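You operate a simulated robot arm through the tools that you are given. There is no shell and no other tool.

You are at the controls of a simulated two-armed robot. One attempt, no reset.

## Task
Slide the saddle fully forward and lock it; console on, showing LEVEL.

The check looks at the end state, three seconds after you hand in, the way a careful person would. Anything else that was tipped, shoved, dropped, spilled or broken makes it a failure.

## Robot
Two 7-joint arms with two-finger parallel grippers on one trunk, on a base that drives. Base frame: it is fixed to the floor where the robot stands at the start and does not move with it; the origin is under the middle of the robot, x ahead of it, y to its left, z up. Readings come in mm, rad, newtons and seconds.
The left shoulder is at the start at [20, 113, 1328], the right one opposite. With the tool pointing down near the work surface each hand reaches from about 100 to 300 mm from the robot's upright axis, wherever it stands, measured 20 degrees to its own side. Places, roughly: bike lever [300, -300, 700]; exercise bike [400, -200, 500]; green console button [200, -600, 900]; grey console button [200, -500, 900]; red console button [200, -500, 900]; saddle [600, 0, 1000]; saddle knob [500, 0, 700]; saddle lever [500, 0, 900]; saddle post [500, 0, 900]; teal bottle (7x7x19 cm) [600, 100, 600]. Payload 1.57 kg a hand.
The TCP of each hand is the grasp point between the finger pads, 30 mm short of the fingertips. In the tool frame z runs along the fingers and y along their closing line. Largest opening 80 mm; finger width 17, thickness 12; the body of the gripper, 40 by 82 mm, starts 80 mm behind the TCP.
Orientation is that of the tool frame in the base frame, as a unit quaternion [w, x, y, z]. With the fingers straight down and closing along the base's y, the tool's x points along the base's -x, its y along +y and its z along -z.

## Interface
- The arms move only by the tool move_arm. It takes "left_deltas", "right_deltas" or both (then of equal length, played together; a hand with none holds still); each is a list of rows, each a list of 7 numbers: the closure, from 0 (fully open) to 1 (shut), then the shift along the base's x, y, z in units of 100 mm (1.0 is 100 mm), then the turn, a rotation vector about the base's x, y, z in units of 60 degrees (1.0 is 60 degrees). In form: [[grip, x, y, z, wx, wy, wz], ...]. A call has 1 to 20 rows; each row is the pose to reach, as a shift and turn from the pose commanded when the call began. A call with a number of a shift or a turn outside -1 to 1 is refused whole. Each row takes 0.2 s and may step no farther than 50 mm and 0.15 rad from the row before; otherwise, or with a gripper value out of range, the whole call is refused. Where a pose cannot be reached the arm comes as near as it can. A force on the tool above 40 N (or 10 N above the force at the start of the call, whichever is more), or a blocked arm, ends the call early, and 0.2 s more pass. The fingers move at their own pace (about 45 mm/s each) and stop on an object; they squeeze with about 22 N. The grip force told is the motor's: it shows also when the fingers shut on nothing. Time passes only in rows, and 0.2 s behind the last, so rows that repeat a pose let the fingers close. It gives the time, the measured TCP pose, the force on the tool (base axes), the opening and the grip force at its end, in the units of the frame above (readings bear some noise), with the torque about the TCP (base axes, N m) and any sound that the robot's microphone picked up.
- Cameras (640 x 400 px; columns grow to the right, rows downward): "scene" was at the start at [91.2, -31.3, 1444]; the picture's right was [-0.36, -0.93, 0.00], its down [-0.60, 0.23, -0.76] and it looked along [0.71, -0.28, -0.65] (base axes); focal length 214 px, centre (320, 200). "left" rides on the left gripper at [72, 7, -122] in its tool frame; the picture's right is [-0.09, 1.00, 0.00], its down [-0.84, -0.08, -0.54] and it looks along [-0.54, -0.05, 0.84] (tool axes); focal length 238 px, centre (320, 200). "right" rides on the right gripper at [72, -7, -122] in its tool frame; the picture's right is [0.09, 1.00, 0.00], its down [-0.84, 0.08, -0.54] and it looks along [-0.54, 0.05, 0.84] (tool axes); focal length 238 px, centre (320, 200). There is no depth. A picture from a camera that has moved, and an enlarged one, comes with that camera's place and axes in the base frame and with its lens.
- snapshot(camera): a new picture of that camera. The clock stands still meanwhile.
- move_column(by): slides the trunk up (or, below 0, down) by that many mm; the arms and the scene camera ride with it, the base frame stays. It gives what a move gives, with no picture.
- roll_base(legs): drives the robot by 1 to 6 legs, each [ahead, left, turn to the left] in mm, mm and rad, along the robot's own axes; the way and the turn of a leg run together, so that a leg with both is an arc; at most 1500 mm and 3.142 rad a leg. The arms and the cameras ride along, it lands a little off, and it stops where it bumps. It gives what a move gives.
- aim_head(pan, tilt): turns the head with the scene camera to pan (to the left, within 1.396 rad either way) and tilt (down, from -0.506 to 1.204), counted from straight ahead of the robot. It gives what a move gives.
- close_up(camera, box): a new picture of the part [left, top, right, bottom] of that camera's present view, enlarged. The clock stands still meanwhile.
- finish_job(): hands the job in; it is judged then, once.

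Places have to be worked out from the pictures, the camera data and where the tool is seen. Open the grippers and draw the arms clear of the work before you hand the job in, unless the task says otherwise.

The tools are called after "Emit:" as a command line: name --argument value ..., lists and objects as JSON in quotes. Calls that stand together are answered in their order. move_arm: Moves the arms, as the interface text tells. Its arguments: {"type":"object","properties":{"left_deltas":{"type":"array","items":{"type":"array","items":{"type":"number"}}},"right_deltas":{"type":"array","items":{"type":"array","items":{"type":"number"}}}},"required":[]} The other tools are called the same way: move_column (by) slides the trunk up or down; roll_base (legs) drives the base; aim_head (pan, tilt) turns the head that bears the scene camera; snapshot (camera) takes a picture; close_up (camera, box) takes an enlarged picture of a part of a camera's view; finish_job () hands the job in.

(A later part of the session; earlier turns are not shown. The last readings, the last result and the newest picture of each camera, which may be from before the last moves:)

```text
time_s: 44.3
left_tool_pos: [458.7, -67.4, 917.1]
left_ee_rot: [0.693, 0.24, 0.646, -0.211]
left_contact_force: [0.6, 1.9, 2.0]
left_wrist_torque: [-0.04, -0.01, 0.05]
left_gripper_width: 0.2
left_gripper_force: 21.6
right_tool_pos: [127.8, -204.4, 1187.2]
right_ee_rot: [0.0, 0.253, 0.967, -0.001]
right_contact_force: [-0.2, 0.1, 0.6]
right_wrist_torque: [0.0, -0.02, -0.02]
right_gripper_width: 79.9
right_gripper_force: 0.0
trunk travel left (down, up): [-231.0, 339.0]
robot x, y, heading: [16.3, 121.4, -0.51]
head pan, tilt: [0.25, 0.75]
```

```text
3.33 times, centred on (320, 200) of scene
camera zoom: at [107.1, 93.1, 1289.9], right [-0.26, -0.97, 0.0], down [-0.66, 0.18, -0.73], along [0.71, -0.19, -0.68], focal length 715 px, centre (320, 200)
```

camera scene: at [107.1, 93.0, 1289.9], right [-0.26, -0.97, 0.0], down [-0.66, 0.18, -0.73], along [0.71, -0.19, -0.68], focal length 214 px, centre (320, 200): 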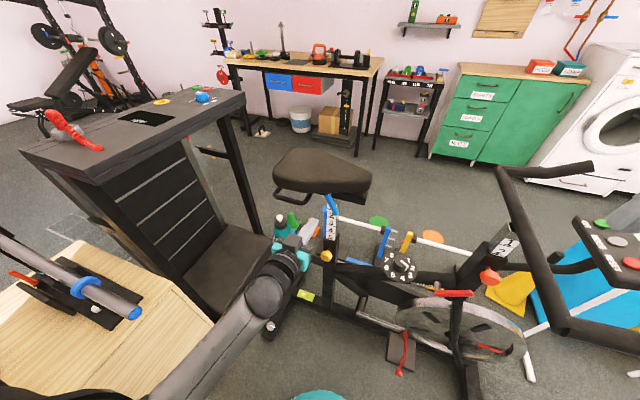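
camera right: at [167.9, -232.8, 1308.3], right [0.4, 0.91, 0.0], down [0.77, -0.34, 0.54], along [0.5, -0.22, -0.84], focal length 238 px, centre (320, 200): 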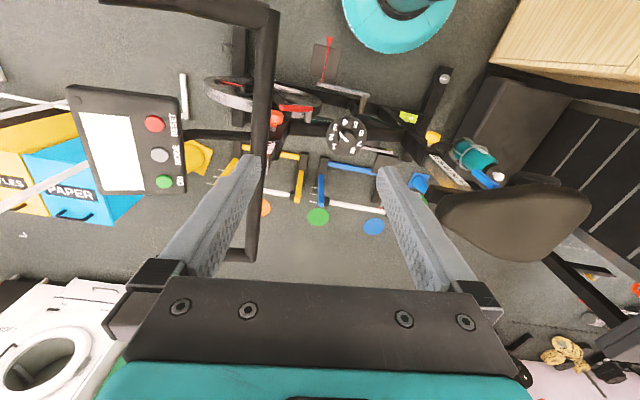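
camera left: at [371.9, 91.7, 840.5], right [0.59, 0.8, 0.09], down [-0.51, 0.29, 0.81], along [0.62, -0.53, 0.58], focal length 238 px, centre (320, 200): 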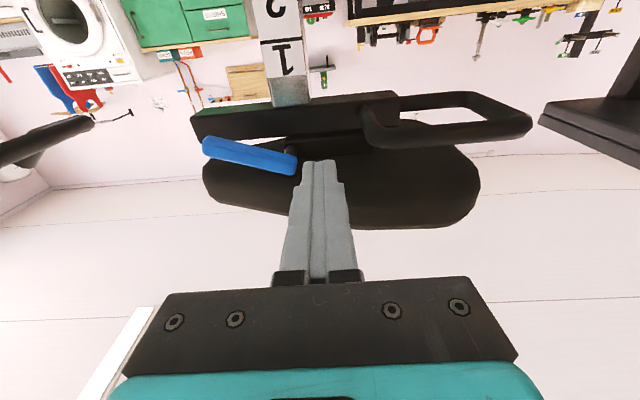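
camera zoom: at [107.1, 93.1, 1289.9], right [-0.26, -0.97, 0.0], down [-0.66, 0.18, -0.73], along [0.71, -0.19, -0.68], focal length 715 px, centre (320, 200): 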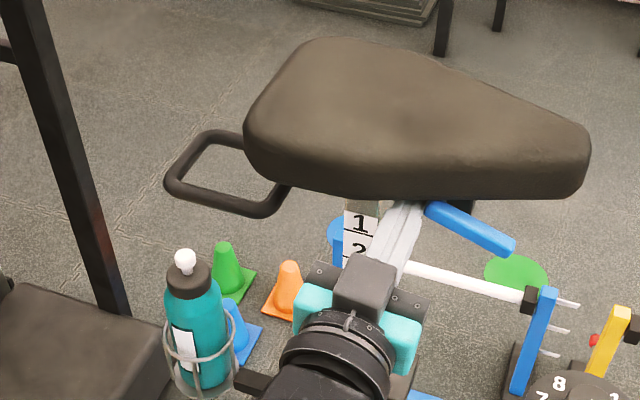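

The saddle moved another 25–30 mm, but the hand is about 10 mm short of the commanded point with little force. I hold a moment to see whether it settles.

Emit:
move_arm --left_deltas '[[1, 0, 0, 0, 0, 0, 0], [1, 0, 0, 0, 0, 0, 0]]'

Emit:
snapshot --camera "scene"

Emit:
snapshot --camera "left"

```text
time_s: 44.9
left_tool_pos: [458.5, -67.3, 917.4]
left_ee_rot: [0.693, 0.239, 0.647, -0.211]
left_contact_force: [3.3, 0.3, 2.1]
left_wrist_torque: [-0.04, 0.0, 0.05]
left_gripper_width: 0.1
left_gripper_force: 21.2
right_tool_pos: [128.0, -204.8, 1186.8]
right_ee_rot: [0.0, 0.252, 0.968, -0.001]
right_contact_force: [-0.3, -1.0, 0.1]
right_wrist_torque: [-0.01, 0.0, -0.02]
right_gripper_width: 80.0
right_gripper_force: 0.1
trunk travel left (down, up): [-231.0, 339.0]
robot x, y, heading: [19.8, 122.0, -0.514]
head pan, tilt: [0.25, 0.75]
```

```text
taken
camera scene: at [107.2, 93.1, 1289.9], right [-0.26, -0.97, 0.0], down [-0.66, 0.18, -0.73], along [0.71, -0.19, -0.68], focal length 214 px, centre (320, 200)
```

scene: 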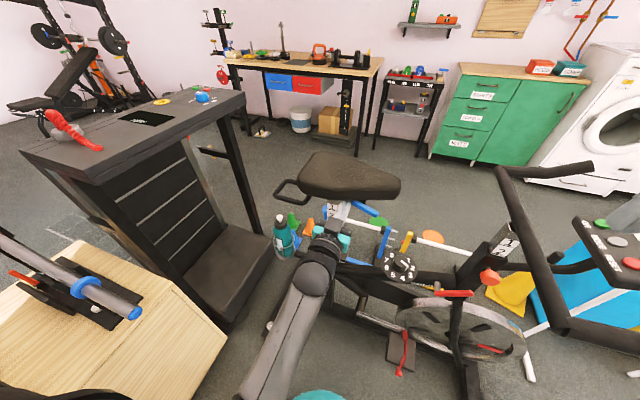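

```text
taken
camera left: at [370.8, 13.9, 841.8], right [0.59, 0.79, 0.15], down [-0.54, 0.25, 0.8], along [0.6, -0.56, 0.58], focal length 238 px, centre (320, 200)
```

left: 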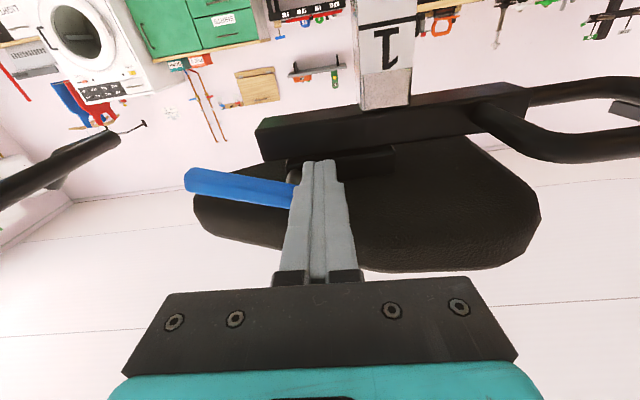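

The hand is held back, probably by a joint limit since it is reaching across the body. I draw the stick back and out of the gap, then shift the base 65 mm to the robot's right so I can finish the push comfortably.

Emit:
move_arm --left_deltas '[[1, 0.066, 0.088, 0, 0, 0, 0], [1, 0.132, 0.176, 0, 0, 0, 0], [1, -0.03, 0.296, -0.02, 0, 0, 0], [1, -0.19, 0.416, -0.04, 0, 0, 0], [1, -0.19, 0.416, -0.04, 0, 0, 0]]'

Emit:
roll_base --legs '[[-8, -65, 0]]'

Emit:
snapshot --camera "left"

Emit:
snapshot --camera "scene"

```text
time_s: 46.1
left_tool_pos: [434.1, -32.9, 918.9]
left_ee_rot: [0.687, 0.219, 0.654, -0.228]
left_contact_force: [0.6, -0.9, 0.5]
left_wrist_torque: [0.0, -0.01, -0.01]
left_gripper_width: 0.0
left_gripper_force: 21.5
right_tool_pos: [128.7, -204.7, 1186.4]
right_ee_rot: [0.0, 0.252, 0.968, 0.001]
right_contact_force: [0.4, -1.0, -0.2]
right_wrist_torque: [0.0, 0.03, 0.0]
right_gripper_width: 80.1
right_gripper_force: 0.0
trunk travel left (down, up): [-231.0, 339.0]
robot x, y, heading: [13.2, 121.3, -0.508]
head pan, tilt: [0.25, 0.75]
```

```text
time_s: 47.1
left_tool_pos: [394.0, -87.7, 918.6]
left_ee_rot: [0.687, 0.219, 0.654, -0.227]
left_contact_force: [0.1, 0.1, -0.1]
left_wrist_torque: [0.0, -0.01, 0.03]
left_gripper_width: 0.0
left_gripper_force: 20.6
right_tool_pos: [88.5, -258.5, 1186.4]
right_ee_rot: [0.0, 0.252, 0.968, 0.0]
right_contact_force: [-0.3, 0.2, 0.6]
right_wrist_torque: [0.02, 0.01, 0.0]
right_gripper_width: 80.3
right_gripper_force: 0.1
trunk travel left (down, up): [-231.0, 339.0]
robot x, y, heading: [-19.1, 70.0, -0.509]
head pan, tilt: [0.25, 0.75]
```

```text
taken
camera left: at [303.4, -10.1, 841.4], right [0.59, 0.8, 0.1], down [-0.51, 0.28, 0.81], along [0.62, -0.53, 0.58], focal length 238 px, centre (320, 200)
```

left: 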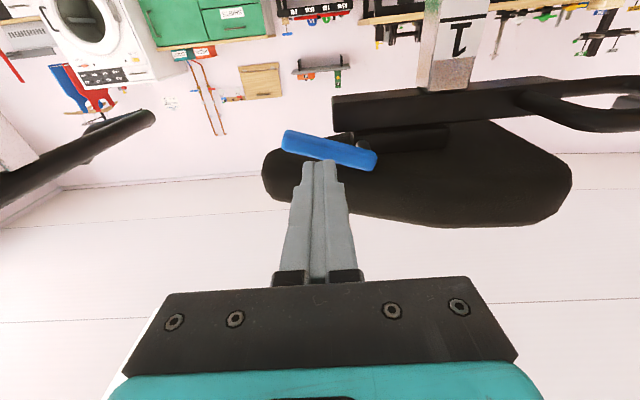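

```text
taken
camera scene: at [68.0, 39.5, 1289.9], right [-0.26, -0.97, 0.0], down [-0.66, 0.18, -0.73], along [0.71, -0.19, -0.68], focal length 214 px, centre (320, 200)
```

scene: 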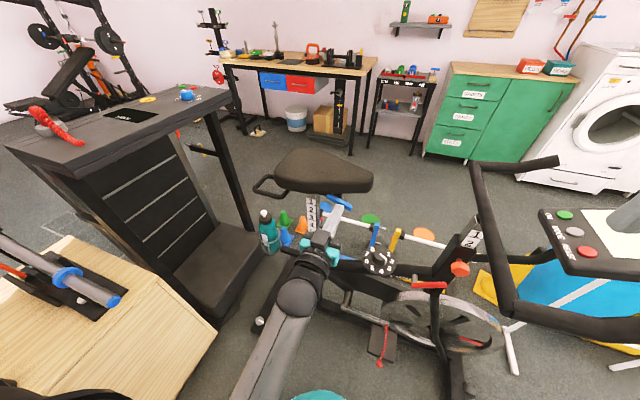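

The lever's pivot end should now be at u≈-209 (bike-axis coordinate), behind my stick. I move back 63 mm outside the lever, then in behind it again.

Emit:
move_arm --left_deltas '[[1, 0.19, 0.25, 0.02, 0, 0, 0], [1, 0.378, 0.504, 0.04, 0, 0, 0]]'

Emit:
close_up --camera "left" --box '[210, 110, 510, 270]'

```text
time_s: 47.7
left_tool_pos: [430.7, -35.5, 921.8]
left_ee_rot: [0.688, 0.218, 0.654, -0.228]
left_contact_force: [0.5, 0.5, -0.8]
left_wrist_torque: [-0.01, 0.01, 0.02]
left_gripper_width: 0.0
left_gripper_force: 21.7
right_tool_pos: [89.4, -257.1, 1186.8]
right_ee_rot: [-0.001, 0.252, 0.968, 0.0]
right_contact_force: [-0.5, -0.6, 0.5]
right_wrist_torque: [0.0, 0.01, -0.01]
right_gripper_width: 80.2
right_gripper_force: 0.1
trunk travel left (down, up): [-231.0, 339.0]
robot x, y, heading: [-22.2, 70.4, -0.509]
head pan, tilt: [0.25, 0.75]
```

```text
2.13 times, centred on (360, 190) of left
camera zoom: at [340.8, 40.4, 845.0], right [0.59, 0.8, 0.09], down [-0.51, 0.29, 0.81], along [0.62, -0.53, 0.58], focal length 508 px, centre (235, 221)
```

zoom: 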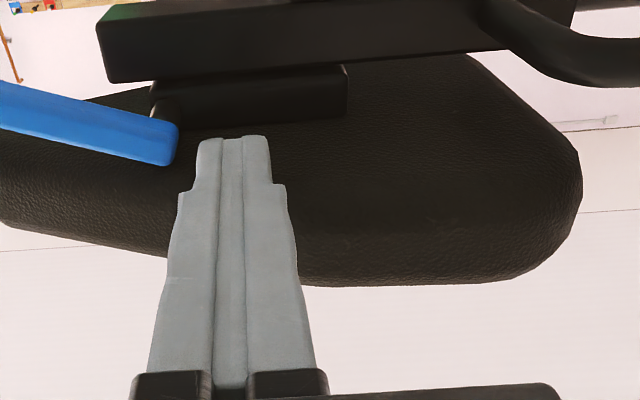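

Same alignment as before. I insert 40 mm and push forward in small steps to the end stop.

Emit:
move_arm --left_deltas '[[1, 0.16, -0.12, 0, 0, 0, 0], [1, 0.32, -0.24, 0, 0, 0, 0], [1, 0.278, -0.296, 0, 0, 0, 0], [1, 0.236, -0.352, 0, 0, 0, 0], [1, 0.206, -0.392, 0, 0, 0, 0], [1, 0.182, -0.424, 0, 0, 0, 0], [1, 0.158, -0.456, 0, 0, 0, 0]]'

Emit:
close_up --camera "left" --box '[210, 110, 510, 270]'

Emit:
close_up --camera "scene" --box '[245, 140, 405, 260]'

```text
time_s: 49.3
left_tool_pos: [455.4, -74.2, 921.9]
left_ee_rot: [0.69, 0.214, 0.655, -0.222]
left_contact_force: [24.2, 24.3, 0.6]
left_wrist_torque: [0.03, -0.01, 0.3]
left_gripper_width: 0.2
left_gripper_force: 21.1
right_tool_pos: [92.8, -252.5, 1187.2]
right_ee_rot: [-0.002, 0.252, 0.968, -0.001]
right_contact_force: [-0.2, -0.3, 0.2]
right_wrist_torque: [0.03, 0.01, 0.0]
right_gripper_width: 79.9
right_gripper_force: 0.0
trunk travel left (down, up): [-231.0, 339.0]
robot x, y, heading: [-21.2, 66.8, -0.508]
head pan, tilt: [0.25, 0.75]
```

```text
2.13 times, centred on (360, 190) of left
camera zoom: at [362.7, 2.0, 844.4], right [0.58, 0.81, 0.1], down [-0.52, 0.28, 0.81], along [0.63, -0.52, 0.58], focal length 508 px, centre (235, 221)
```

zoom: 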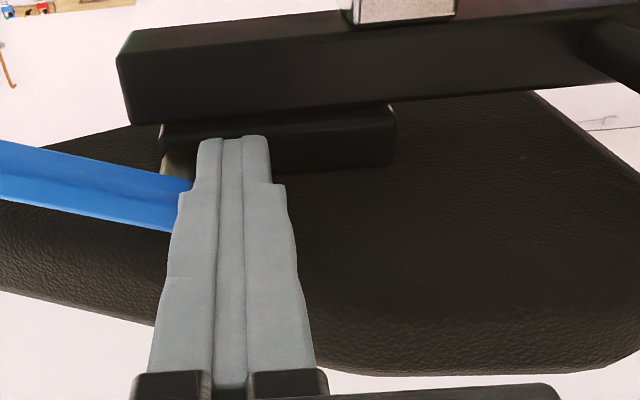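

```text
3.33 times, centred on (325, 200) of scene
camera zoom: at [71.6, 43.6, 1289.8], right [-0.26, -0.97, 0.0], down [-0.66, 0.17, -0.73], along [0.71, -0.19, -0.68], focal length 715 px, centre (303, 200)
```

zoom: 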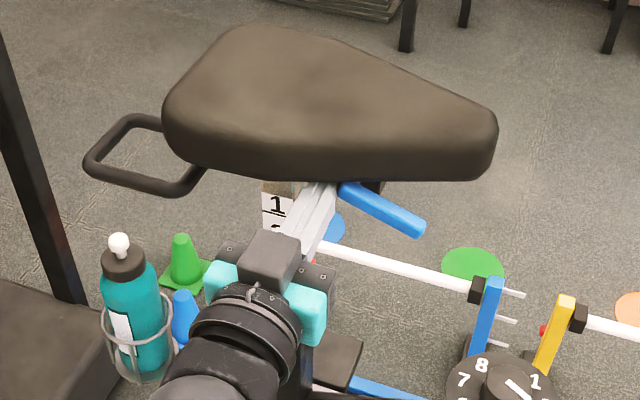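

Force rose to 34 N (sliding took only 5 N), so the saddle is at its forward stop, having travelled about 75 mm. Next I must swing the lever back down; I retreat the stick out to the side and shift the base 80 mm to the right for reach.

Emit:
move_arm --left_deltas '[[1, 0.07, 0.092, 0, 0, 0, 0], [1, 0.138, 0.184, 0, 0, 0, 0], [1, -0.06, 0.334, 0, 0, 0, 0], [1, -0.262, 0.484, 0, 0, 0, 0], [1, -0.262, 0.484, 0, 0, 0, 0]]'

Emit:
roll_base --legs '[[-10, -80, 0]]'

Emit:
snapshot --camera "left"

Emit:
snapshot --camera "scene"

```text
time_s: 50.5
left_tool_pos: [420.0, -32.4, 921.9]
left_ee_rot: [0.687, 0.219, 0.654, -0.228]
left_contact_force: [0.6, 0.4, 0.1]
left_wrist_torque: [0.01, -0.01, -0.01]
left_gripper_width: 0.0
left_gripper_force: 21.1
right_tool_pos: [88.6, -256.3, 1186.2]
right_ee_rot: [0.0, 0.252, 0.968, 0.0]
right_contact_force: [0.6, -0.4, 0.3]
right_wrist_torque: [0.02, -0.04, 0.01]
right_gripper_width: 80.3
right_gripper_force: 0.1
trunk travel left (down, up): [-231.0, 339.0]
robot x, y, heading: [-22.1, 66.1, -0.511]
head pan, tilt: [0.25, 0.75]
```

```text
time_s: 51.6
left_tool_pos: [371.4, -98.4, 922.7]
left_ee_rot: [0.688, 0.219, 0.654, -0.228]
left_contact_force: [-0.4, -0.1, -0.6]
left_wrist_torque: [0.01, 0.01, 0.03]
left_gripper_width: 0.2
left_gripper_force: 21.3
right_tool_pos: [40.6, -323.0, 1186.2]
right_ee_rot: [0.0, 0.253, 0.968, 0.0]
right_contact_force: [0.9, 0.6, 0.0]
right_wrist_torque: [-0.01, -0.02, 0.04]
right_gripper_width: 79.8
right_gripper_force: 0.0
trunk travel left (down, up): [-231.0, 339.0]
robot x, y, heading: [-70.8, -2.2, -0.51]
head pan, tilt: [0.25, 0.75]
```

```text
taken
camera left: at [281.5, -21.3, 844.5], right [0.59, 0.8, 0.1], down [-0.51, 0.29, 0.81], along [0.62, -0.53, 0.58], focal length 238 px, centre (320, 200)
```

left: 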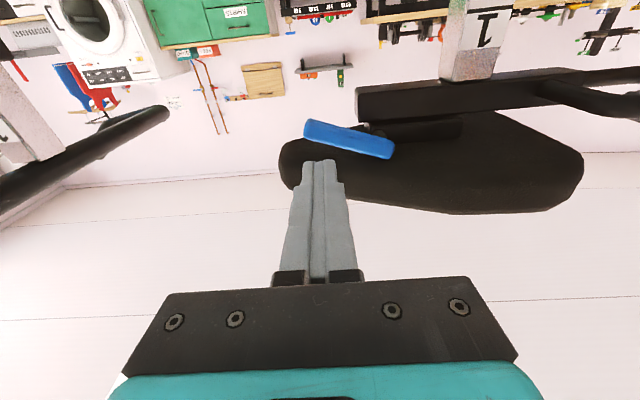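

```text
taken
camera scene: at [20.2, -25.4, 1289.9], right [-0.26, -0.97, 0.0], down [-0.66, 0.18, -0.73], along [0.71, -0.19, -0.68], focal length 214 px, centre (320, 200)
```

scene: 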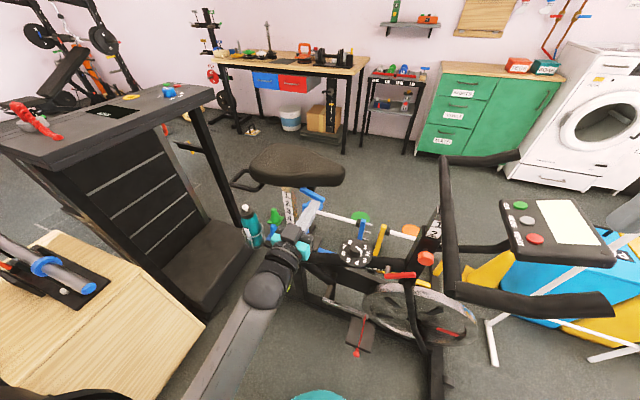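

The lever is about 20° below horizontal, free end at u≈-135, z≈904. I raise the stick above the free end and bring the tips in over it, outside the saddle nose's flank.

Emit:
move_arm --left_deltas '[[1, -0.084, -0.112, 0.175, 0, 0, 0], [1, 0.08, -0.24, 0.175, 0, 0, 0], [1, 0.252, -0.364, 0.175, 0, 0, 0], [1, 0.252, -0.364, 0.175, 0, 0, 0]]'

Emit:
snapshot --camera "left"

Emit:
close_up --camera "scene" --box '[225, 130, 385, 250]'

```text
time_s: 52.6
left_tool_pos: [395.1, -133.4, 938.4]
left_ee_rot: [0.687, 0.22, 0.653, -0.229]
left_contact_force: [-22.6, 15.2, -0.5]
left_wrist_torque: [0.06, 0.07, 0.24]
left_gripper_width: 0.1
left_gripper_force: 21.4
right_tool_pos: [38.7, -320.2, 1187.7]
right_ee_rot: [0.001, 0.254, 0.967, -0.001]
right_contact_force: [-0.3, -0.3, 0.1]
right_wrist_torque: [0.02, -0.03, 0.01]
right_gripper_width: 80.0
right_gripper_force: 0.0
trunk travel left (down, up): [-231.0, 339.0]
robot x, y, heading: [-67.5, -0.4, -0.513]
head pan, tilt: [0.25, 0.75]
```

```text
taken
camera left: at [305.2, -55.7, 862.1], right [0.59, 0.8, 0.1], down [-0.51, 0.29, 0.81], along [0.62, -0.53, 0.58], focal length 238 px, centre (320, 200)
```

left: 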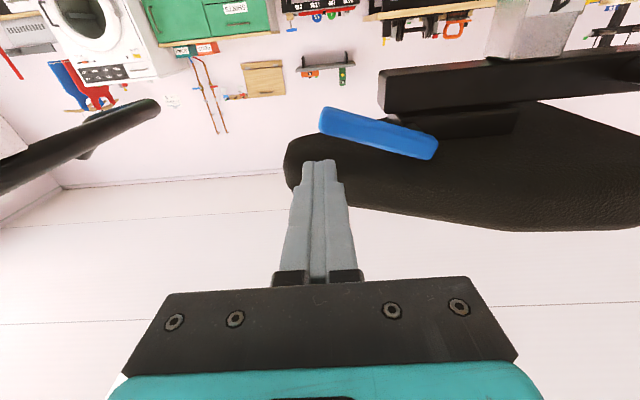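

```text
3.33 times, centred on (305, 190) of scene
camera zoom: at [17.7, -22.8, 1290.1], right [-0.26, -0.97, 0.0], down [-0.66, 0.18, -0.73], along [0.71, -0.19, -0.68], focal length 715 px, centre (370, 233)
```

zoom: 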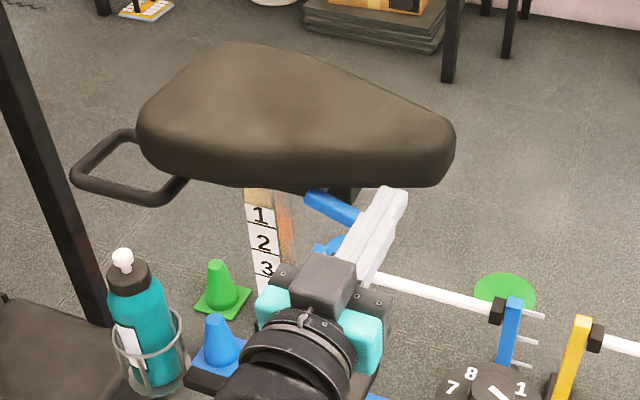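

The tips touched the saddle flank (27 N sideways). I back out 9 mm, drop to z≈926 just above the lever and below the cushion edge, staying at the shallower depth.

Emit:
move_arm --left_deltas '[[1, -0.088, 0.066, 0, 0, 0, 0], [1, -0.088, 0.066, -0.06, 0, 0, 0], [1, -0.088, 0.066, -0.13, 0, 0, 0], [1, -0.04, 0.03, -0.15, 0, 0, 0]]'

Emit:
close_up --camera "left" --box '[260, 70, 460, 230]'

Emit:
close_up --camera "scene" --box '[225, 130, 385, 250]'

```text
time_s: 53.6
left_tool_pos: [394.2, -131.3, 924.6]
left_ee_rot: [0.687, 0.22, 0.653, -0.229]
left_contact_force: [-0.9, -0.1, 0.6]
left_wrist_torque: [-0.01, -0.04, -0.03]
left_gripper_width: 0.0
left_gripper_force: 20.8
right_tool_pos: [40.4, -321.7, 1186.1]
right_ee_rot: [0.0, 0.253, 0.967, 0.0]
right_contact_force: [0.2, -0.2, 0.2]
right_wrist_torque: [0.01, -0.02, 0.0]
right_gripper_width: 80.1
right_gripper_force: 0.0
trunk travel left (down, up): [-231.0, 339.0]
robot x, y, heading: [-71.2, 2.7, -0.51]
head pan, tilt: [0.25, 0.75]
```

```text
2.50 times, centred on (360, 150) of left
camera zoom: at [303.6, -53.6, 847.1], right [0.59, 0.8, 0.1], down [-0.51, 0.29, 0.81], along [0.62, -0.53, 0.58], focal length 596 px, centre (220, 325)
```

zoom: 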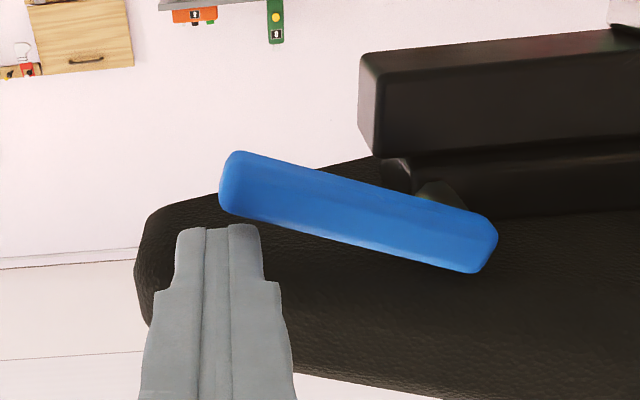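

```text
3.33 times, centred on (305, 190) of scene
camera zoom: at [20.8, -24.8, 1289.9], right [-0.26, -0.97, 0.0], down [-0.66, 0.18, -0.73], along [0.71, -0.19, -0.68], focal length 715 px, centre (370, 233)
```

zoom: 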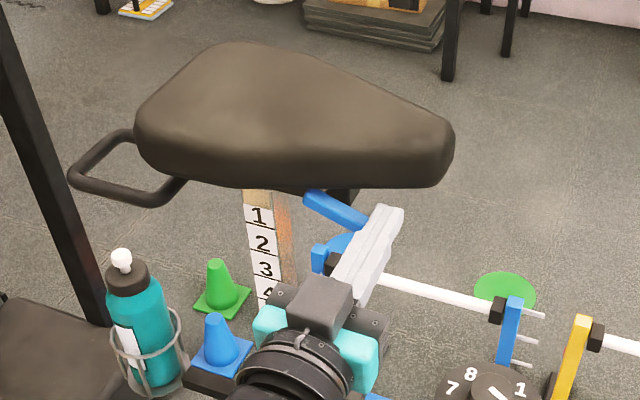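

The tips sit just above and at the very end of the lever. I shift 11 mm rearward onto it and press down along the arc to about 30° from vertical, watching the saddle.

Emit:
move_arm --left_deltas '[[1, 0.069, 0.092, 0.03, 0, 0, 0], [1, 0.069, 0.092, -0.058, 0, 0, 0], [1, 0.125, 0.067, -0.141, 0, 0, 0], [1, 0.143, 0.091, -0.219, 0, 0, 0], [1, 0.169, 0.126, -0.292, 0, 0, 0]]'

Emit:
close_up --camera "left" --box '[260, 70, 460, 230]'

Emit:
close_up --camera "scene" --box '[225, 130, 385, 250]'

```text
time_s: 54.8
left_tool_pos: [410.4, -118.8, 893.8]
left_ee_rot: [0.687, 0.22, 0.654, -0.229]
left_contact_force: [-0.3, 0.3, 0.5]
left_wrist_torque: [0.0, -0.02, 0.01]
left_gripper_width: 0.3
left_gripper_force: 21.2
right_tool_pos: [42.6, -321.6, 1187.3]
right_ee_rot: [0.0, 0.253, 0.967, 0.0]
right_contact_force: [-0.6, -0.2, -0.3]
right_wrist_torque: [0.0, 0.02, 0.01]
right_gripper_width: 80.1
right_gripper_force: 0.0
trunk travel left (down, up): [-231.0, 339.0]
robot x, y, heading: [-72.9, 2.4, -0.515]
head pan, tilt: [0.25, 0.75]
```

```text
2.50 times, centred on (360, 150) of left
camera zoom: at [319.5, -41.2, 817.0], right [0.59, 0.8, 0.09], down [-0.51, 0.29, 0.81], along [0.62, -0.53, 0.58], focal length 596 px, centre (220, 325)
```

zoom: 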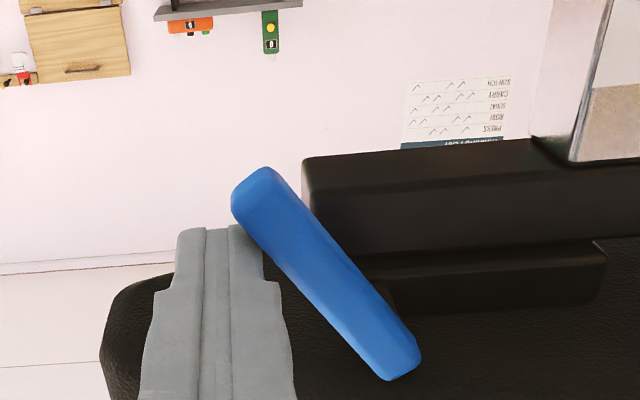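

```text
3.33 times, centred on (305, 190) of scene
camera zoom: at [20.7, -24.6, 1289.9], right [-0.26, -0.97, 0.0], down [-0.66, 0.18, -0.73], along [0.71, -0.19, -0.68], focal length 715 px, centre (370, 233)
```

zoom: 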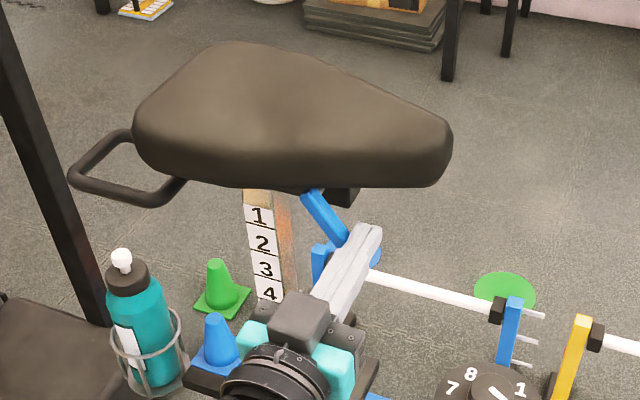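

The lever came to about 40° and the saddle has not moved. I continue toward 10°.

Emit:
move_arm --left_deltas '[[1, 0.036, 0.048, -0.05, 0, 0, 0], [1, 0.055, 0.074, -0.075, 0, 0, 0], [1, 0.075, 0.1, -0.1, 0, 0, 0]]'

Emit:
close_up --camera "left" --box '[260, 70, 460, 230]'

Emit:
close_up --camera "scene" --box '[225, 130, 385, 250]'

```text
time_s: 55.6
left_tool_pos: [417.4, -108.3, 884.7]
left_ee_rot: [0.687, 0.22, 0.653, -0.229]
left_contact_force: [0.1, 0.3, 0.7]
left_wrist_torque: [0.05, 0.01, -0.01]
left_gripper_width: 0.0
left_gripper_force: 21.3
right_tool_pos: [40.5, -321.9, 1185.8]
right_ee_rot: [0.0, 0.253, 0.967, 0.0]
right_contact_force: [-0.1, -0.4, -0.1]
right_wrist_torque: [0.0, -0.02, 0.03]
right_gripper_width: 80.0
right_gripper_force: 0.1
trunk travel left (down, up): [-231.0, 339.0]
robot x, y, heading: [-68.6, 1.5, -0.512]
head pan, tilt: [0.25, 0.75]
```

```text
2.50 times, centred on (360, 150) of left
camera zoom: at [327.1, -31.6, 807.9], right [0.59, 0.8, 0.1], down [-0.51, 0.29, 0.81], along [0.62, -0.53, 0.58], focal length 596 px, centre (220, 325)
```

zoom: 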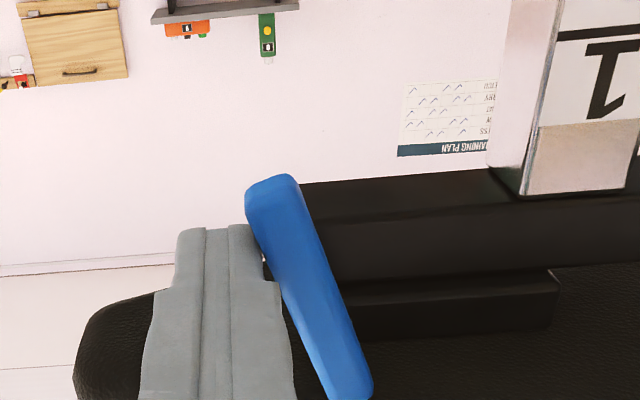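

```text
3.33 times, centred on (305, 190) of scene
camera zoom: at [20.7, -24.7, 1289.9], right [-0.26, -0.97, 0.0], down [-0.66, 0.18, -0.73], along [0.71, -0.19, -0.68], focal length 715 px, centre (370, 233)
```

zoom: 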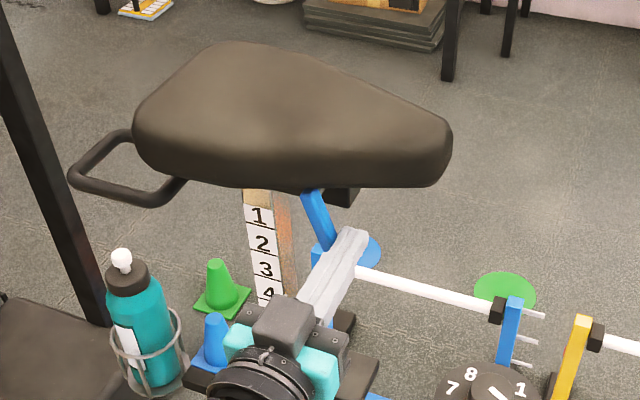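

Still no saddle motion, with the lever about 20° from vertical. I continue with small 4 mm steps.

Emit:
move_arm --left_deltas '[[1, 0.024, 0.032, -0.02, 0, 0, 0], [1, 0.048, 0.064, -0.04, 0, 0, 0], [1, 0.06, 0.08, -0.05, 0, 0, 0]]'

Emit:
close_up --camera "left" --box '[260, 70, 460, 230]'

Emit:
close_up --camera "scene" --box '[225, 130, 385, 250]'

```text
time_s: 56.4
left_tool_pos: [422.9, -100.4, 880.6]
left_ee_rot: [0.687, 0.219, 0.654, -0.228]
left_contact_force: [0.4, 0.6, 0.4]
left_wrist_torque: [-0.04, 0.01, 0.01]
left_gripper_width: 0.1
left_gripper_force: 21.1
right_tool_pos: [41.8, -322.2, 1186.9]
right_ee_rot: [0.0, 0.253, 0.967, 0.0]
right_contact_force: [-0.5, -1.0, 0.6]
right_wrist_torque: [-0.01, 0.01, 0.0]
right_gripper_width: 79.9
right_gripper_force: 0.1
trunk travel left (down, up): [-231.0, 339.0]
robot x, y, heading: [-68.7, 3.9, -0.512]
head pan, tilt: [0.25, 0.75]
```

```text
2.50 times, centred on (360, 150) of left
camera zoom: at [332.9, -23.2, 802.7], right [0.59, 0.8, 0.1], down [-0.51, 0.29, 0.81], along [0.62, -0.53, 0.58], focal length 596 px, centre (220, 325)
```

zoom: 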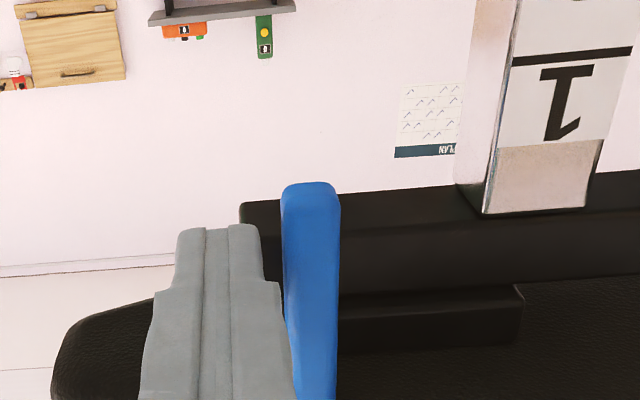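

```text
3.33 times, centred on (305, 190) of scene
camera zoom: at [20.7, -24.7, 1289.9], right [-0.26, -0.97, 0.0], down [-0.66, 0.18, -0.73], along [0.71, -0.19, -0.68], focal length 715 px, centre (370, 233)
```

zoom: 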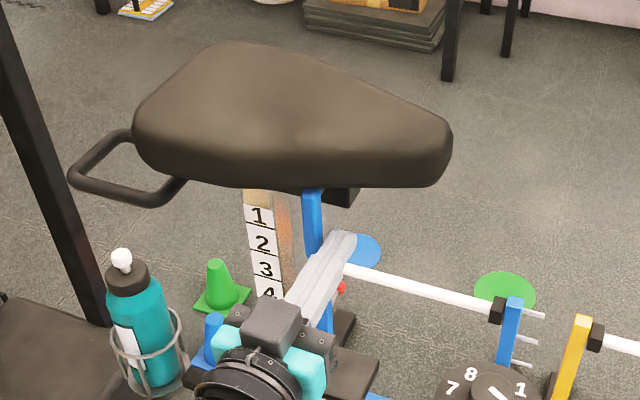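

The lever snapped to vertical on its own, ahead of my stick, and the saddle is unmoved. I verify the lock by pressing gently rearward on the lever a few millimetres.

Emit:
move_arm --left_deltas '[[1, 0.024, 0.032, 0, 0, 0, 0], [1, 0.048, 0.064, 0, 0, 0, 0], [1, 0.072, 0.096, 0, 0, 0, 0]]'

Emit:
close_up --camera "left" --box '[260, 70, 460, 230]'

Emit:
close_up --camera "scene" --box '[225, 130, 385, 250]'

```text
time_s: 57.2
left_tool_pos: [427.7, -95.6, 879.9]
left_ee_rot: [0.686, 0.222, 0.654, -0.231]
left_contact_force: [-9.7, -9.7, 0.2]
left_wrist_torque: [0.11, -0.1, -0.13]
left_gripper_width: 0.3
left_gripper_force: 21.2
right_tool_pos: [39.3, -324.0, 1186.6]
right_ee_rot: [0.0, 0.252, 0.968, 0.0]
right_contact_force: [0.1, -0.3, 0.0]
right_wrist_torque: [0.0, -0.01, 0.0]
right_gripper_width: 80.0
right_gripper_force: 0.0
trunk travel left (down, up): [-231.0, 339.0]
robot x, y, heading: [-74.2, -0.5, -0.513]
head pan, tilt: [0.25, 0.75]
```

```text
2.50 times, centred on (360, 150) of left
camera zoom: at [338.2, -17.3, 802.8], right [0.6, 0.8, 0.09], down [-0.51, 0.29, 0.81], along [0.62, -0.53, 0.58], focal length 596 px, centre (220, 325)
```

zoom: 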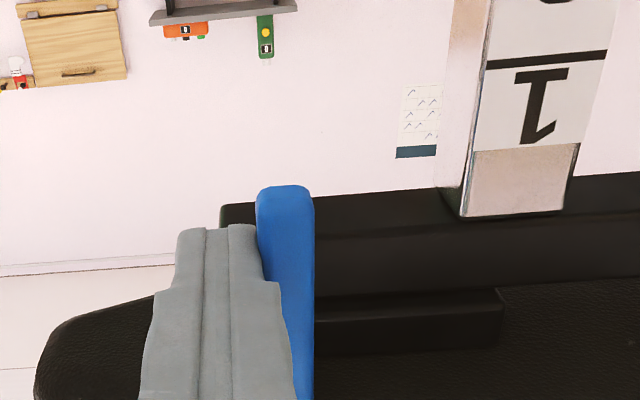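

```text
3.33 times, centred on (305, 190) of scene
camera zoom: at [19.5, -26.0, 1290.0], right [-0.26, -0.97, 0.0], down [-0.66, 0.18, -0.73], along [0.71, -0.19, -0.68], focal length 715 px, centre (370, 233)
```

zoom: 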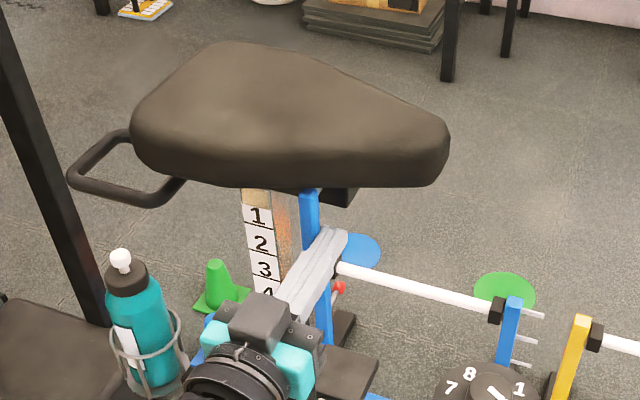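

The lever holds against 14 N (the saddle earlier slid at 5 N) and the saddle has not moved relative to the rail, so it is locked at its forward stop. I withdraw the left hand away from the lever and up.

Emit:
move_arm --left_deltas '[[1, -0.06, -0.08, 0, 0, 0, 0], [1, -0.12, -0.16, 0, 0, 0, 0], [1, -0.32, -0.01, 0, 0, 0, 0], [1, -0.54, 0.155, 0, 0, 0, 0], [1, -0.76, 0.32, 0.1, 0, 0, 0], [1, -0.9, 0.42, 0.4, 0, 0, 0], [1, -0.95, 0.46, 0.8, 0, 0, 0]]'

Emit:
aim_head --pan -0.6 --tilt 0.7

Emit:
snapshot --camera "scene"

Emit:
close_up --camera "right" --box '[0, 0, 640, 400]'

```text
time_s: 58.8
left_tool_pos: [335.7, -44.0, 960.0]
left_ee_rot: [0.687, 0.219, 0.655, -0.228]
left_contact_force: [0.1, -0.4, 0.5]
left_wrist_torque: [0.02, -0.01, -0.02]
left_gripper_width: 0.0
left_gripper_force: 21.2
right_tool_pos: [40.5, -322.0, 1186.7]
right_ee_rot: [0.0, 0.253, 0.967, 0.001]
right_contact_force: [0.2, 0.1, 0.0]
right_wrist_torque: [0.01, 0.03, -0.01]
right_gripper_width: 80.0
right_gripper_force: 0.2
trunk travel left (down, up): [-231.0, 339.0]
robot x, y, heading: [-71.2, 2.6, -0.51]
head pan, tilt: [0.25, 0.75]
```

```text
time_s: 60.0
left_tool_pos: [338.1, -45.9, 961.1]
left_ee_rot: [0.687, 0.22, 0.654, -0.229]
left_contact_force: [0.5, -0.3, 0.0]
left_wrist_torque: [0.0, -0.01, -0.01]
left_gripper_width: 0.2
left_gripper_force: 21.1
right_tool_pos: [41.5, -321.0, 1186.7]
right_ee_rot: [0.0, 0.252, 0.968, 0.001]
right_contact_force: [-0.9, -0.3, -0.6]
right_wrist_torque: [0.05, 0.0, 0.03]
right_gripper_width: 80.3
right_gripper_force: 0.1
trunk travel left (down, up): [-231.0, 339.0]
robot x, y, heading: [-70.6, 2.2, -0.512]
head pan, tilt: [-0.6, 0.7]
```

```text
taken
camera scene: at [-21.6, -79.3, 1294.2], right [-0.9, -0.44, 0.0], down [-0.29, 0.58, -0.76], along [0.34, -0.69, -0.64], focal length 214 px, centre (320, 200)
```

scene: 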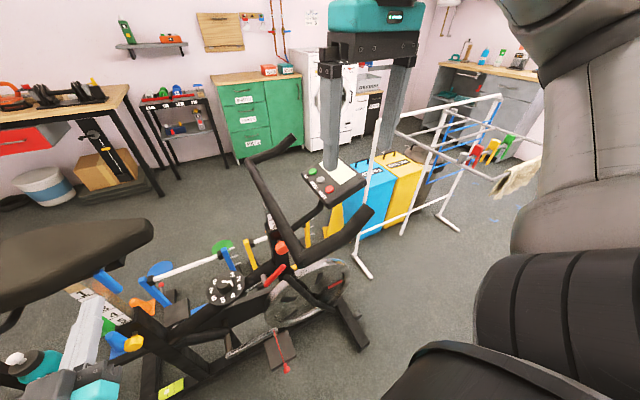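

```text
1.00 times, centred on (320, 200) of right (not enlarged: the box is as wide or as high as the picture)
camera zoom: at [-24.0, -292.0, 1308.3], right [0.41, 0.91, 0.0], down [0.77, -0.34, 0.54], along [0.49, -0.22, -0.84], focal length 238 px, centre (320, 200)
```

zoom: 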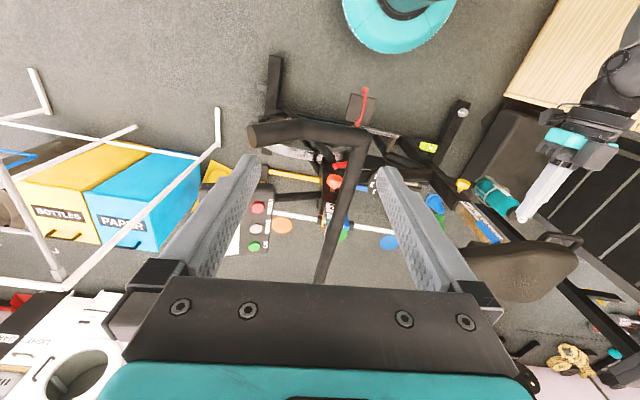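

The floor on the near side of the bike's front is clear; front foot's near end is at about [-27,-480] and the drying rack is beyond [60,-941]. I raise and retract the left hand (untilting it), and close the right gripper into a stick for the buttons.

Emit:
move_arm --left_deltas '[[1, -0.1, 0.056, 0.15, 0.06, 0.08, 0], [1, -0.2, 0.112, 0.3, 0.12, 0.16, 0], [1, -0.3, 0.168, 0.45, 0.18, 0.24, 0], [1, -0.4, 0.224, 0.6, 0.24, 0.32, 0], [1, -0.5, 0.28, 0.75, 0.3, 0.4, 0], [1, -0.6, 0.336, 0.85, 0.36, 0.48, 0], [1, -0.7, 0.392, 0.95, 0.42, 0.56, 0], [1, -0.8, 0.45, 1.0, 0.48, 0.64, 0]]' --right_deltas '[[0.3, 0, 0, 0, 0, 0, 0], [0.6, 0, 0, 0, 0, 0, 0], [1, 0, 0, 0, 0, 0, 0], [1, 0, 0, 0, 0, 0, 0], [1, 0, 0, 0, 0, 0, 0], [1, 0, 0, 0, 0, 0, 0], [1, 0, 0, 0, 0, 0, 0], [1, 0, 0, 0, 0, 0, 0]]'

Emit:
aim_head --pan 0.3 --tilt 0.7

Emit:
snapshot --camera "scene"

```text
time_s: 61.8
left_tool_pos: [344.8, -41.4, 1097.4]
left_ee_rot: [0.361, 0.294, 0.877, -0.12]
left_contact_force: [-0.4, -0.2, 0.3]
left_wrist_torque: [0.02, -0.04, 0.0]
left_gripper_width: 0.1
left_gripper_force: 21.1
left hand out of reach, approached as far as the arm can: row 2, 3, 4, 5, 6, 7, 8
right_tool_pos: [40.0, -321.5, 1185.9]
right_ee_rot: [0.0, 0.253, 0.968, 0.0]
right_contact_force: [-0.2, -0.4, -0.5]
right_wrist_torque: [0.0, -0.03, -0.02]
right_gripper_width: 0.0
right_gripper_force: 20.8
trunk travel left (down, up): [-231.0, 339.0]
robot x, y, heading: [-69.9, -0.0, -0.513]
head pan, tilt: [-0.6, 0.7]
```

```text
time_s: 63.0
left_tool_pos: [346.8, -41.0, 1095.8]
left_ee_rot: [0.361, 0.294, 0.877, -0.121]
left_contact_force: [-0.5, -0.1, 0.2]
left_wrist_torque: [-0.02, 0.01, -0.01]
left_gripper_width: 0.3
left_gripper_force: 21.3
right_tool_pos: [40.9, -322.1, 1186.7]
right_ee_rot: [0.0, 0.253, 0.968, -0.001]
right_contact_force: [0.2, -0.4, 0.0]
right_wrist_torque: [0.01, 0.0, 0.0]
right_gripper_width: 0.0
right_gripper_force: 21.1
trunk travel left (down, up): [-231.0, 339.0]
robot x, y, heading: [-69.9, 0.6, -0.507]
head pan, tilt: [0.3, 0.7]
```

```text
taken
camera scene: at [23.7, -21.1, 1294.2], right [-0.21, -0.98, 0.0], down [-0.63, 0.14, -0.76], along [0.75, -0.16, -0.64], focal length 214 px, centre (320, 200)
```

scene: 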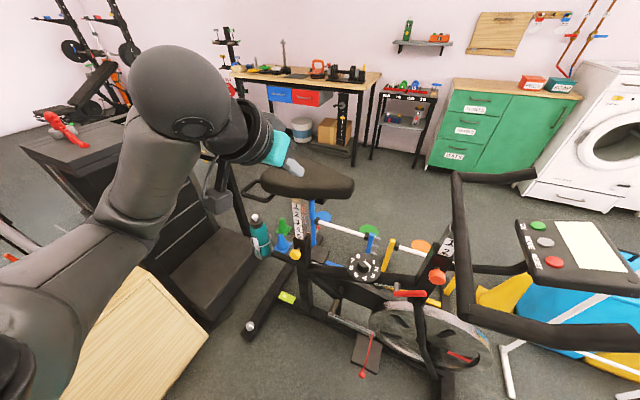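

Both hands are well above the bike (z>1090). I drive to about [-150,-250], heading -0.33, from where the right hand can reach the console over the near grip.

Emit:
roll_base --legs '[[53, -259, 0], [0, 0, 0.18]]'

Emit:
aim_head --pan -0.4 --tilt 0.7

Emit:
snapshot --camera "scene"

Emit:
snapshot --camera "right"

```text
time_s: 65.5
left_tool_pos: [267.5, -219.5, 1098.0]
left_ee_rot: [0.37, 0.215, 0.899, -0.088]
left_contact_force: [0.4, -0.4, 0.3]
left_wrist_torque: [0.0, 0.02, -0.03]
left_gripper_width: 0.3
left_gripper_force: 21.0
right_tool_pos: [14.5, -549.6, 1186.8]
right_ee_rot: [0.0, 0.166, 0.986, 0.0]
right_contact_force: [-0.3, 0.3, -0.1]
right_wrist_torque: [0.0, 0.0, -0.01]
right_gripper_width: 0.0
right_gripper_force: 21.2
trunk travel left (down, up): [-231.0, 339.0]
robot x, y, heading: [-151.5, -256.1, -0.331]
head pan, tilt: [0.3, 0.7]
```

```text
time_s: 66.6
left_tool_pos: [266.4, -219.5, 1095.9]
left_ee_rot: [0.371, 0.215, 0.899, -0.087]
left_contact_force: [0.5, -0.2, -0.2]
left_wrist_torque: [0.04, 0.05, -0.01]
left_gripper_width: 0.0
left_gripper_force: 21.4
right_tool_pos: [14.7, -549.3, 1185.8]
right_ee_rot: [0.0, 0.166, 0.986, 0.0]
right_contact_force: [-1.1, -0.2, -0.2]
right_wrist_torque: [0.04, -0.03, -0.01]
right_gripper_width: 0.0
right_gripper_force: 21.3
trunk travel left (down, up): [-231.0, 339.0]
robot x, y, heading: [-149.9, -246.6, -0.336]
head pan, tilt: [-0.4, 0.7]
```

```text
taken
camera scene: at [-76.7, -311.2, 1294.2], right [-0.67, -0.74, 0.0], down [-0.48, 0.43, -0.76], along [0.57, -0.51, -0.64], focal length 214 px, centre (320, 200)
```

scene: 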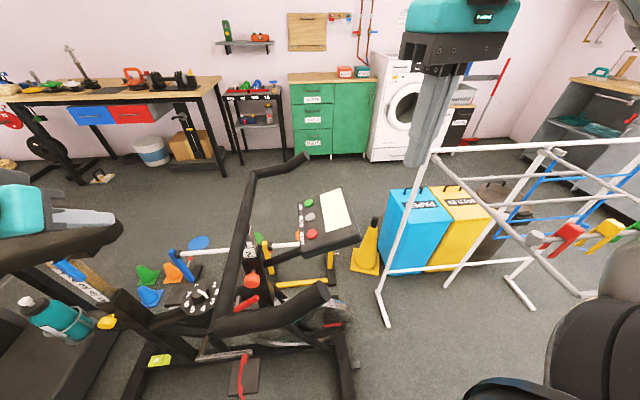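

```text
taken
camera right: at [-53.8, -532.2, 1308.3], right [0.24, 0.97, 0.0], down [0.82, -0.2, 0.54], along [0.53, -0.13, -0.84], focal length 238 px, centre (320, 200)
```

right: 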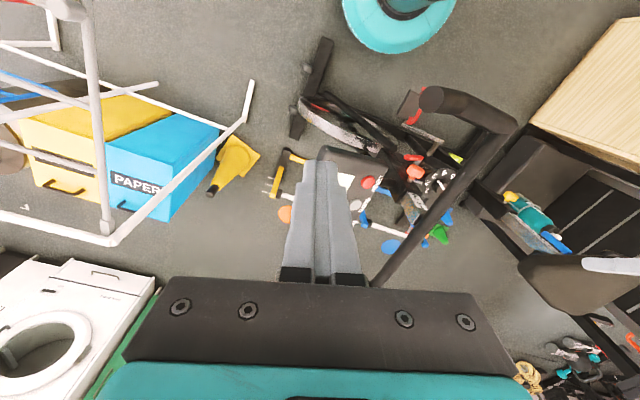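

The console is in plain view. I enlarge it from both the scene and right cameras to refine the button positions.

Emit:
close_up --camera "scene" --box '[280, 180, 380, 260]'

Emit:
close_up --camera "right" --box '[260, 130, 420, 240]'

Emit:
snapshot --camera "left"

```text
5.00 times, centred on (330, 220) of scene
camera zoom: at [-76.7, -311.2, 1294.2], right [-0.67, -0.74, 0.0], down [-0.48, 0.43, -0.76], along [0.57, -0.51, -0.64], focal length 1072 px, centre (270, 100)
```

zoom: 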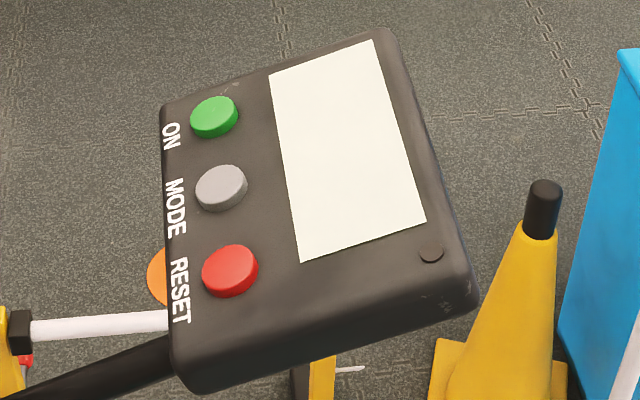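

```text
3.64 times, centred on (340, 185) of right
camera zoom: at [-53.8, -532.2, 1308.3], right [0.24, 0.97, 0.0], down [0.82, -0.2, 0.54], along [0.53, -0.13, -0.84], focal length 867 px, centre (247, 254)
```

zoom: 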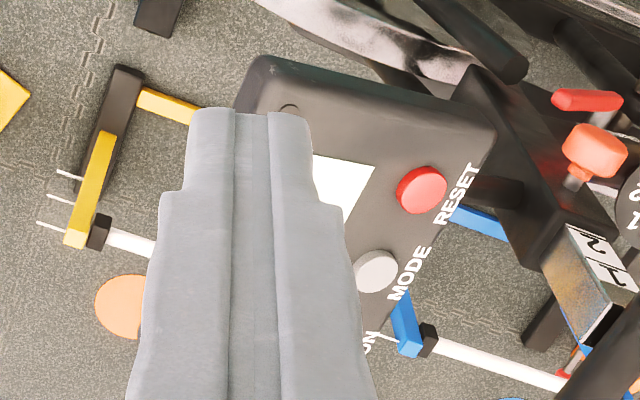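

```text
taken
camera left: at [147.2, -151.5, 1134.3], right [0.51, 0.86, 0.07], down [0.15, -0.17, 0.97], along [0.85, -0.49, -0.22], focal length 238 px, centre (320, 200)
```

left: 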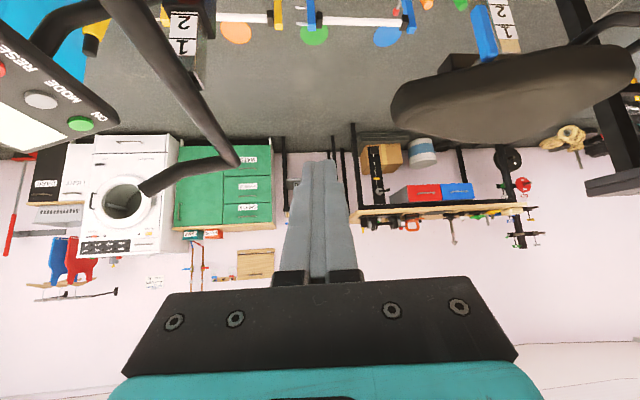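

Refined: green ≈[237,-555,951], grey ≈[196,-527,951], red ≈[157,-499,951]; the face tilts about 16° toward the rider. I bring the closed right fingers forward and down toward a hover over green, in two stages.

Emit:
move_arm --right_deltas '[[1, 0.33, 0, -0.1, 0, 0, 0], [1, 0.66, 0, -0.25, 0, 0, 0], [1, 1.0, 0, -0.4, 0, 0, 0]]'

Emit:
move_arm --right_deltas '[[1, 0.33, -0.02, -0.2, 0, 0, 0], [1, 0.66, -0.04, -0.4, 0, 0, 0], [1, 0.98, -0.06, -0.6, 0, 0, 0]]'

Emit:
close_up --camera "scene" --box '[240, 130, 400, 250]'

Emit:
snapshot --camera "right"

```text
time_s: 67.4
left_tool_pos: [266.6, -219.4, 1097.2]
left_ee_rot: [0.37, 0.215, 0.9, -0.088]
left_contact_force: [0.8, 1.3, -0.3]
left_wrist_torque: [-0.01, -0.01, -0.02]
left_gripper_width: 0.0
left_gripper_force: 21.3
right_tool_pos: [115.1, -547.9, 1146.5]
right_ee_rot: [-0.001, 0.166, 0.986, 0.0]
right_contact_force: [-0.2, -0.3, -0.6]
right_wrist_torque: [0.01, 0.02, 0.03]
right_gripper_width: 0.0
right_gripper_force: 21.8
trunk travel left (down, up): [-231.0, 339.0]
robot x, y, heading: [-153.2, -250.3, -0.336]
head pan, tilt: [-0.4, 0.7]
```

```text
time_s: 68.2
left_tool_pos: [267.0, -220.6, 1096.3]
left_ee_rot: [0.37, 0.215, 0.899, -0.088]
left_contact_force: [1.0, -0.4, 0.2]
left_wrist_torque: [0.01, -0.02, -0.06]
left_gripper_width: 0.0
left_gripper_force: 21.5
right_tool_pos: [214.5, -554.5, 1084.2]
right_ee_rot: [-0.001, 0.166, 0.986, 0.0]
right_contact_force: [-1.5, -0.6, 0.2]
right_wrist_torque: [0.0, 0.02, -0.01]
right_gripper_width: 0.0
right_gripper_force: 21.5
trunk travel left (down, up): [-231.0, 339.0]
robot x, y, heading: [-149.1, -250.2, -0.336]
head pan, tilt: [-0.4, 0.7]
```

```text
3.33 times, centred on (320, 190) of scene
camera zoom: at [-76.3, -311.2, 1294.1], right [-0.67, -0.74, 0.0], down [-0.48, 0.43, -0.76], along [0.57, -0.51, -0.64], focal length 715 px, centre (320, 233)
```

zoom: 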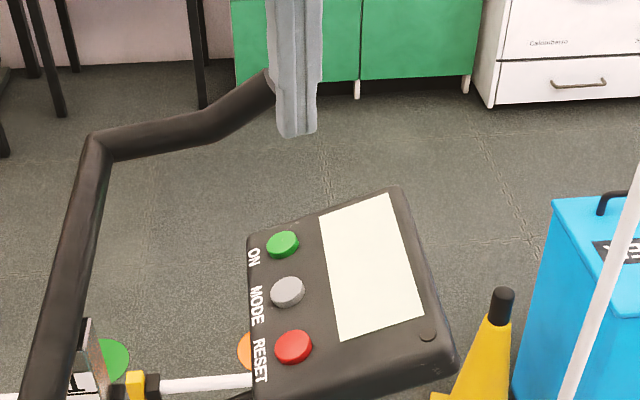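

```text
taken
camera right: at [145.8, -537.8, 1206.6], right [0.24, 0.97, 0.0], down [0.82, -0.2, 0.54], along [0.53, -0.13, -0.84], focal length 238 px, centre (320, 200)
```

right: 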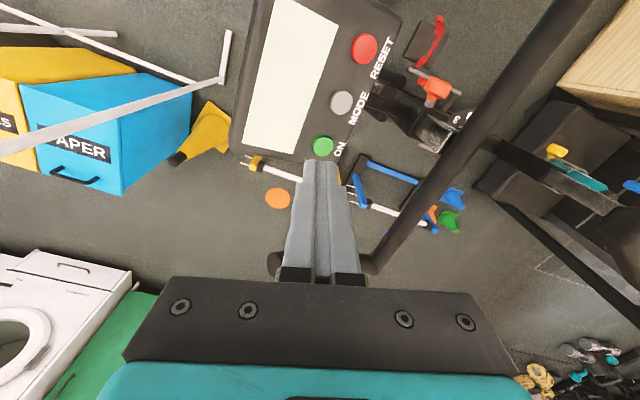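

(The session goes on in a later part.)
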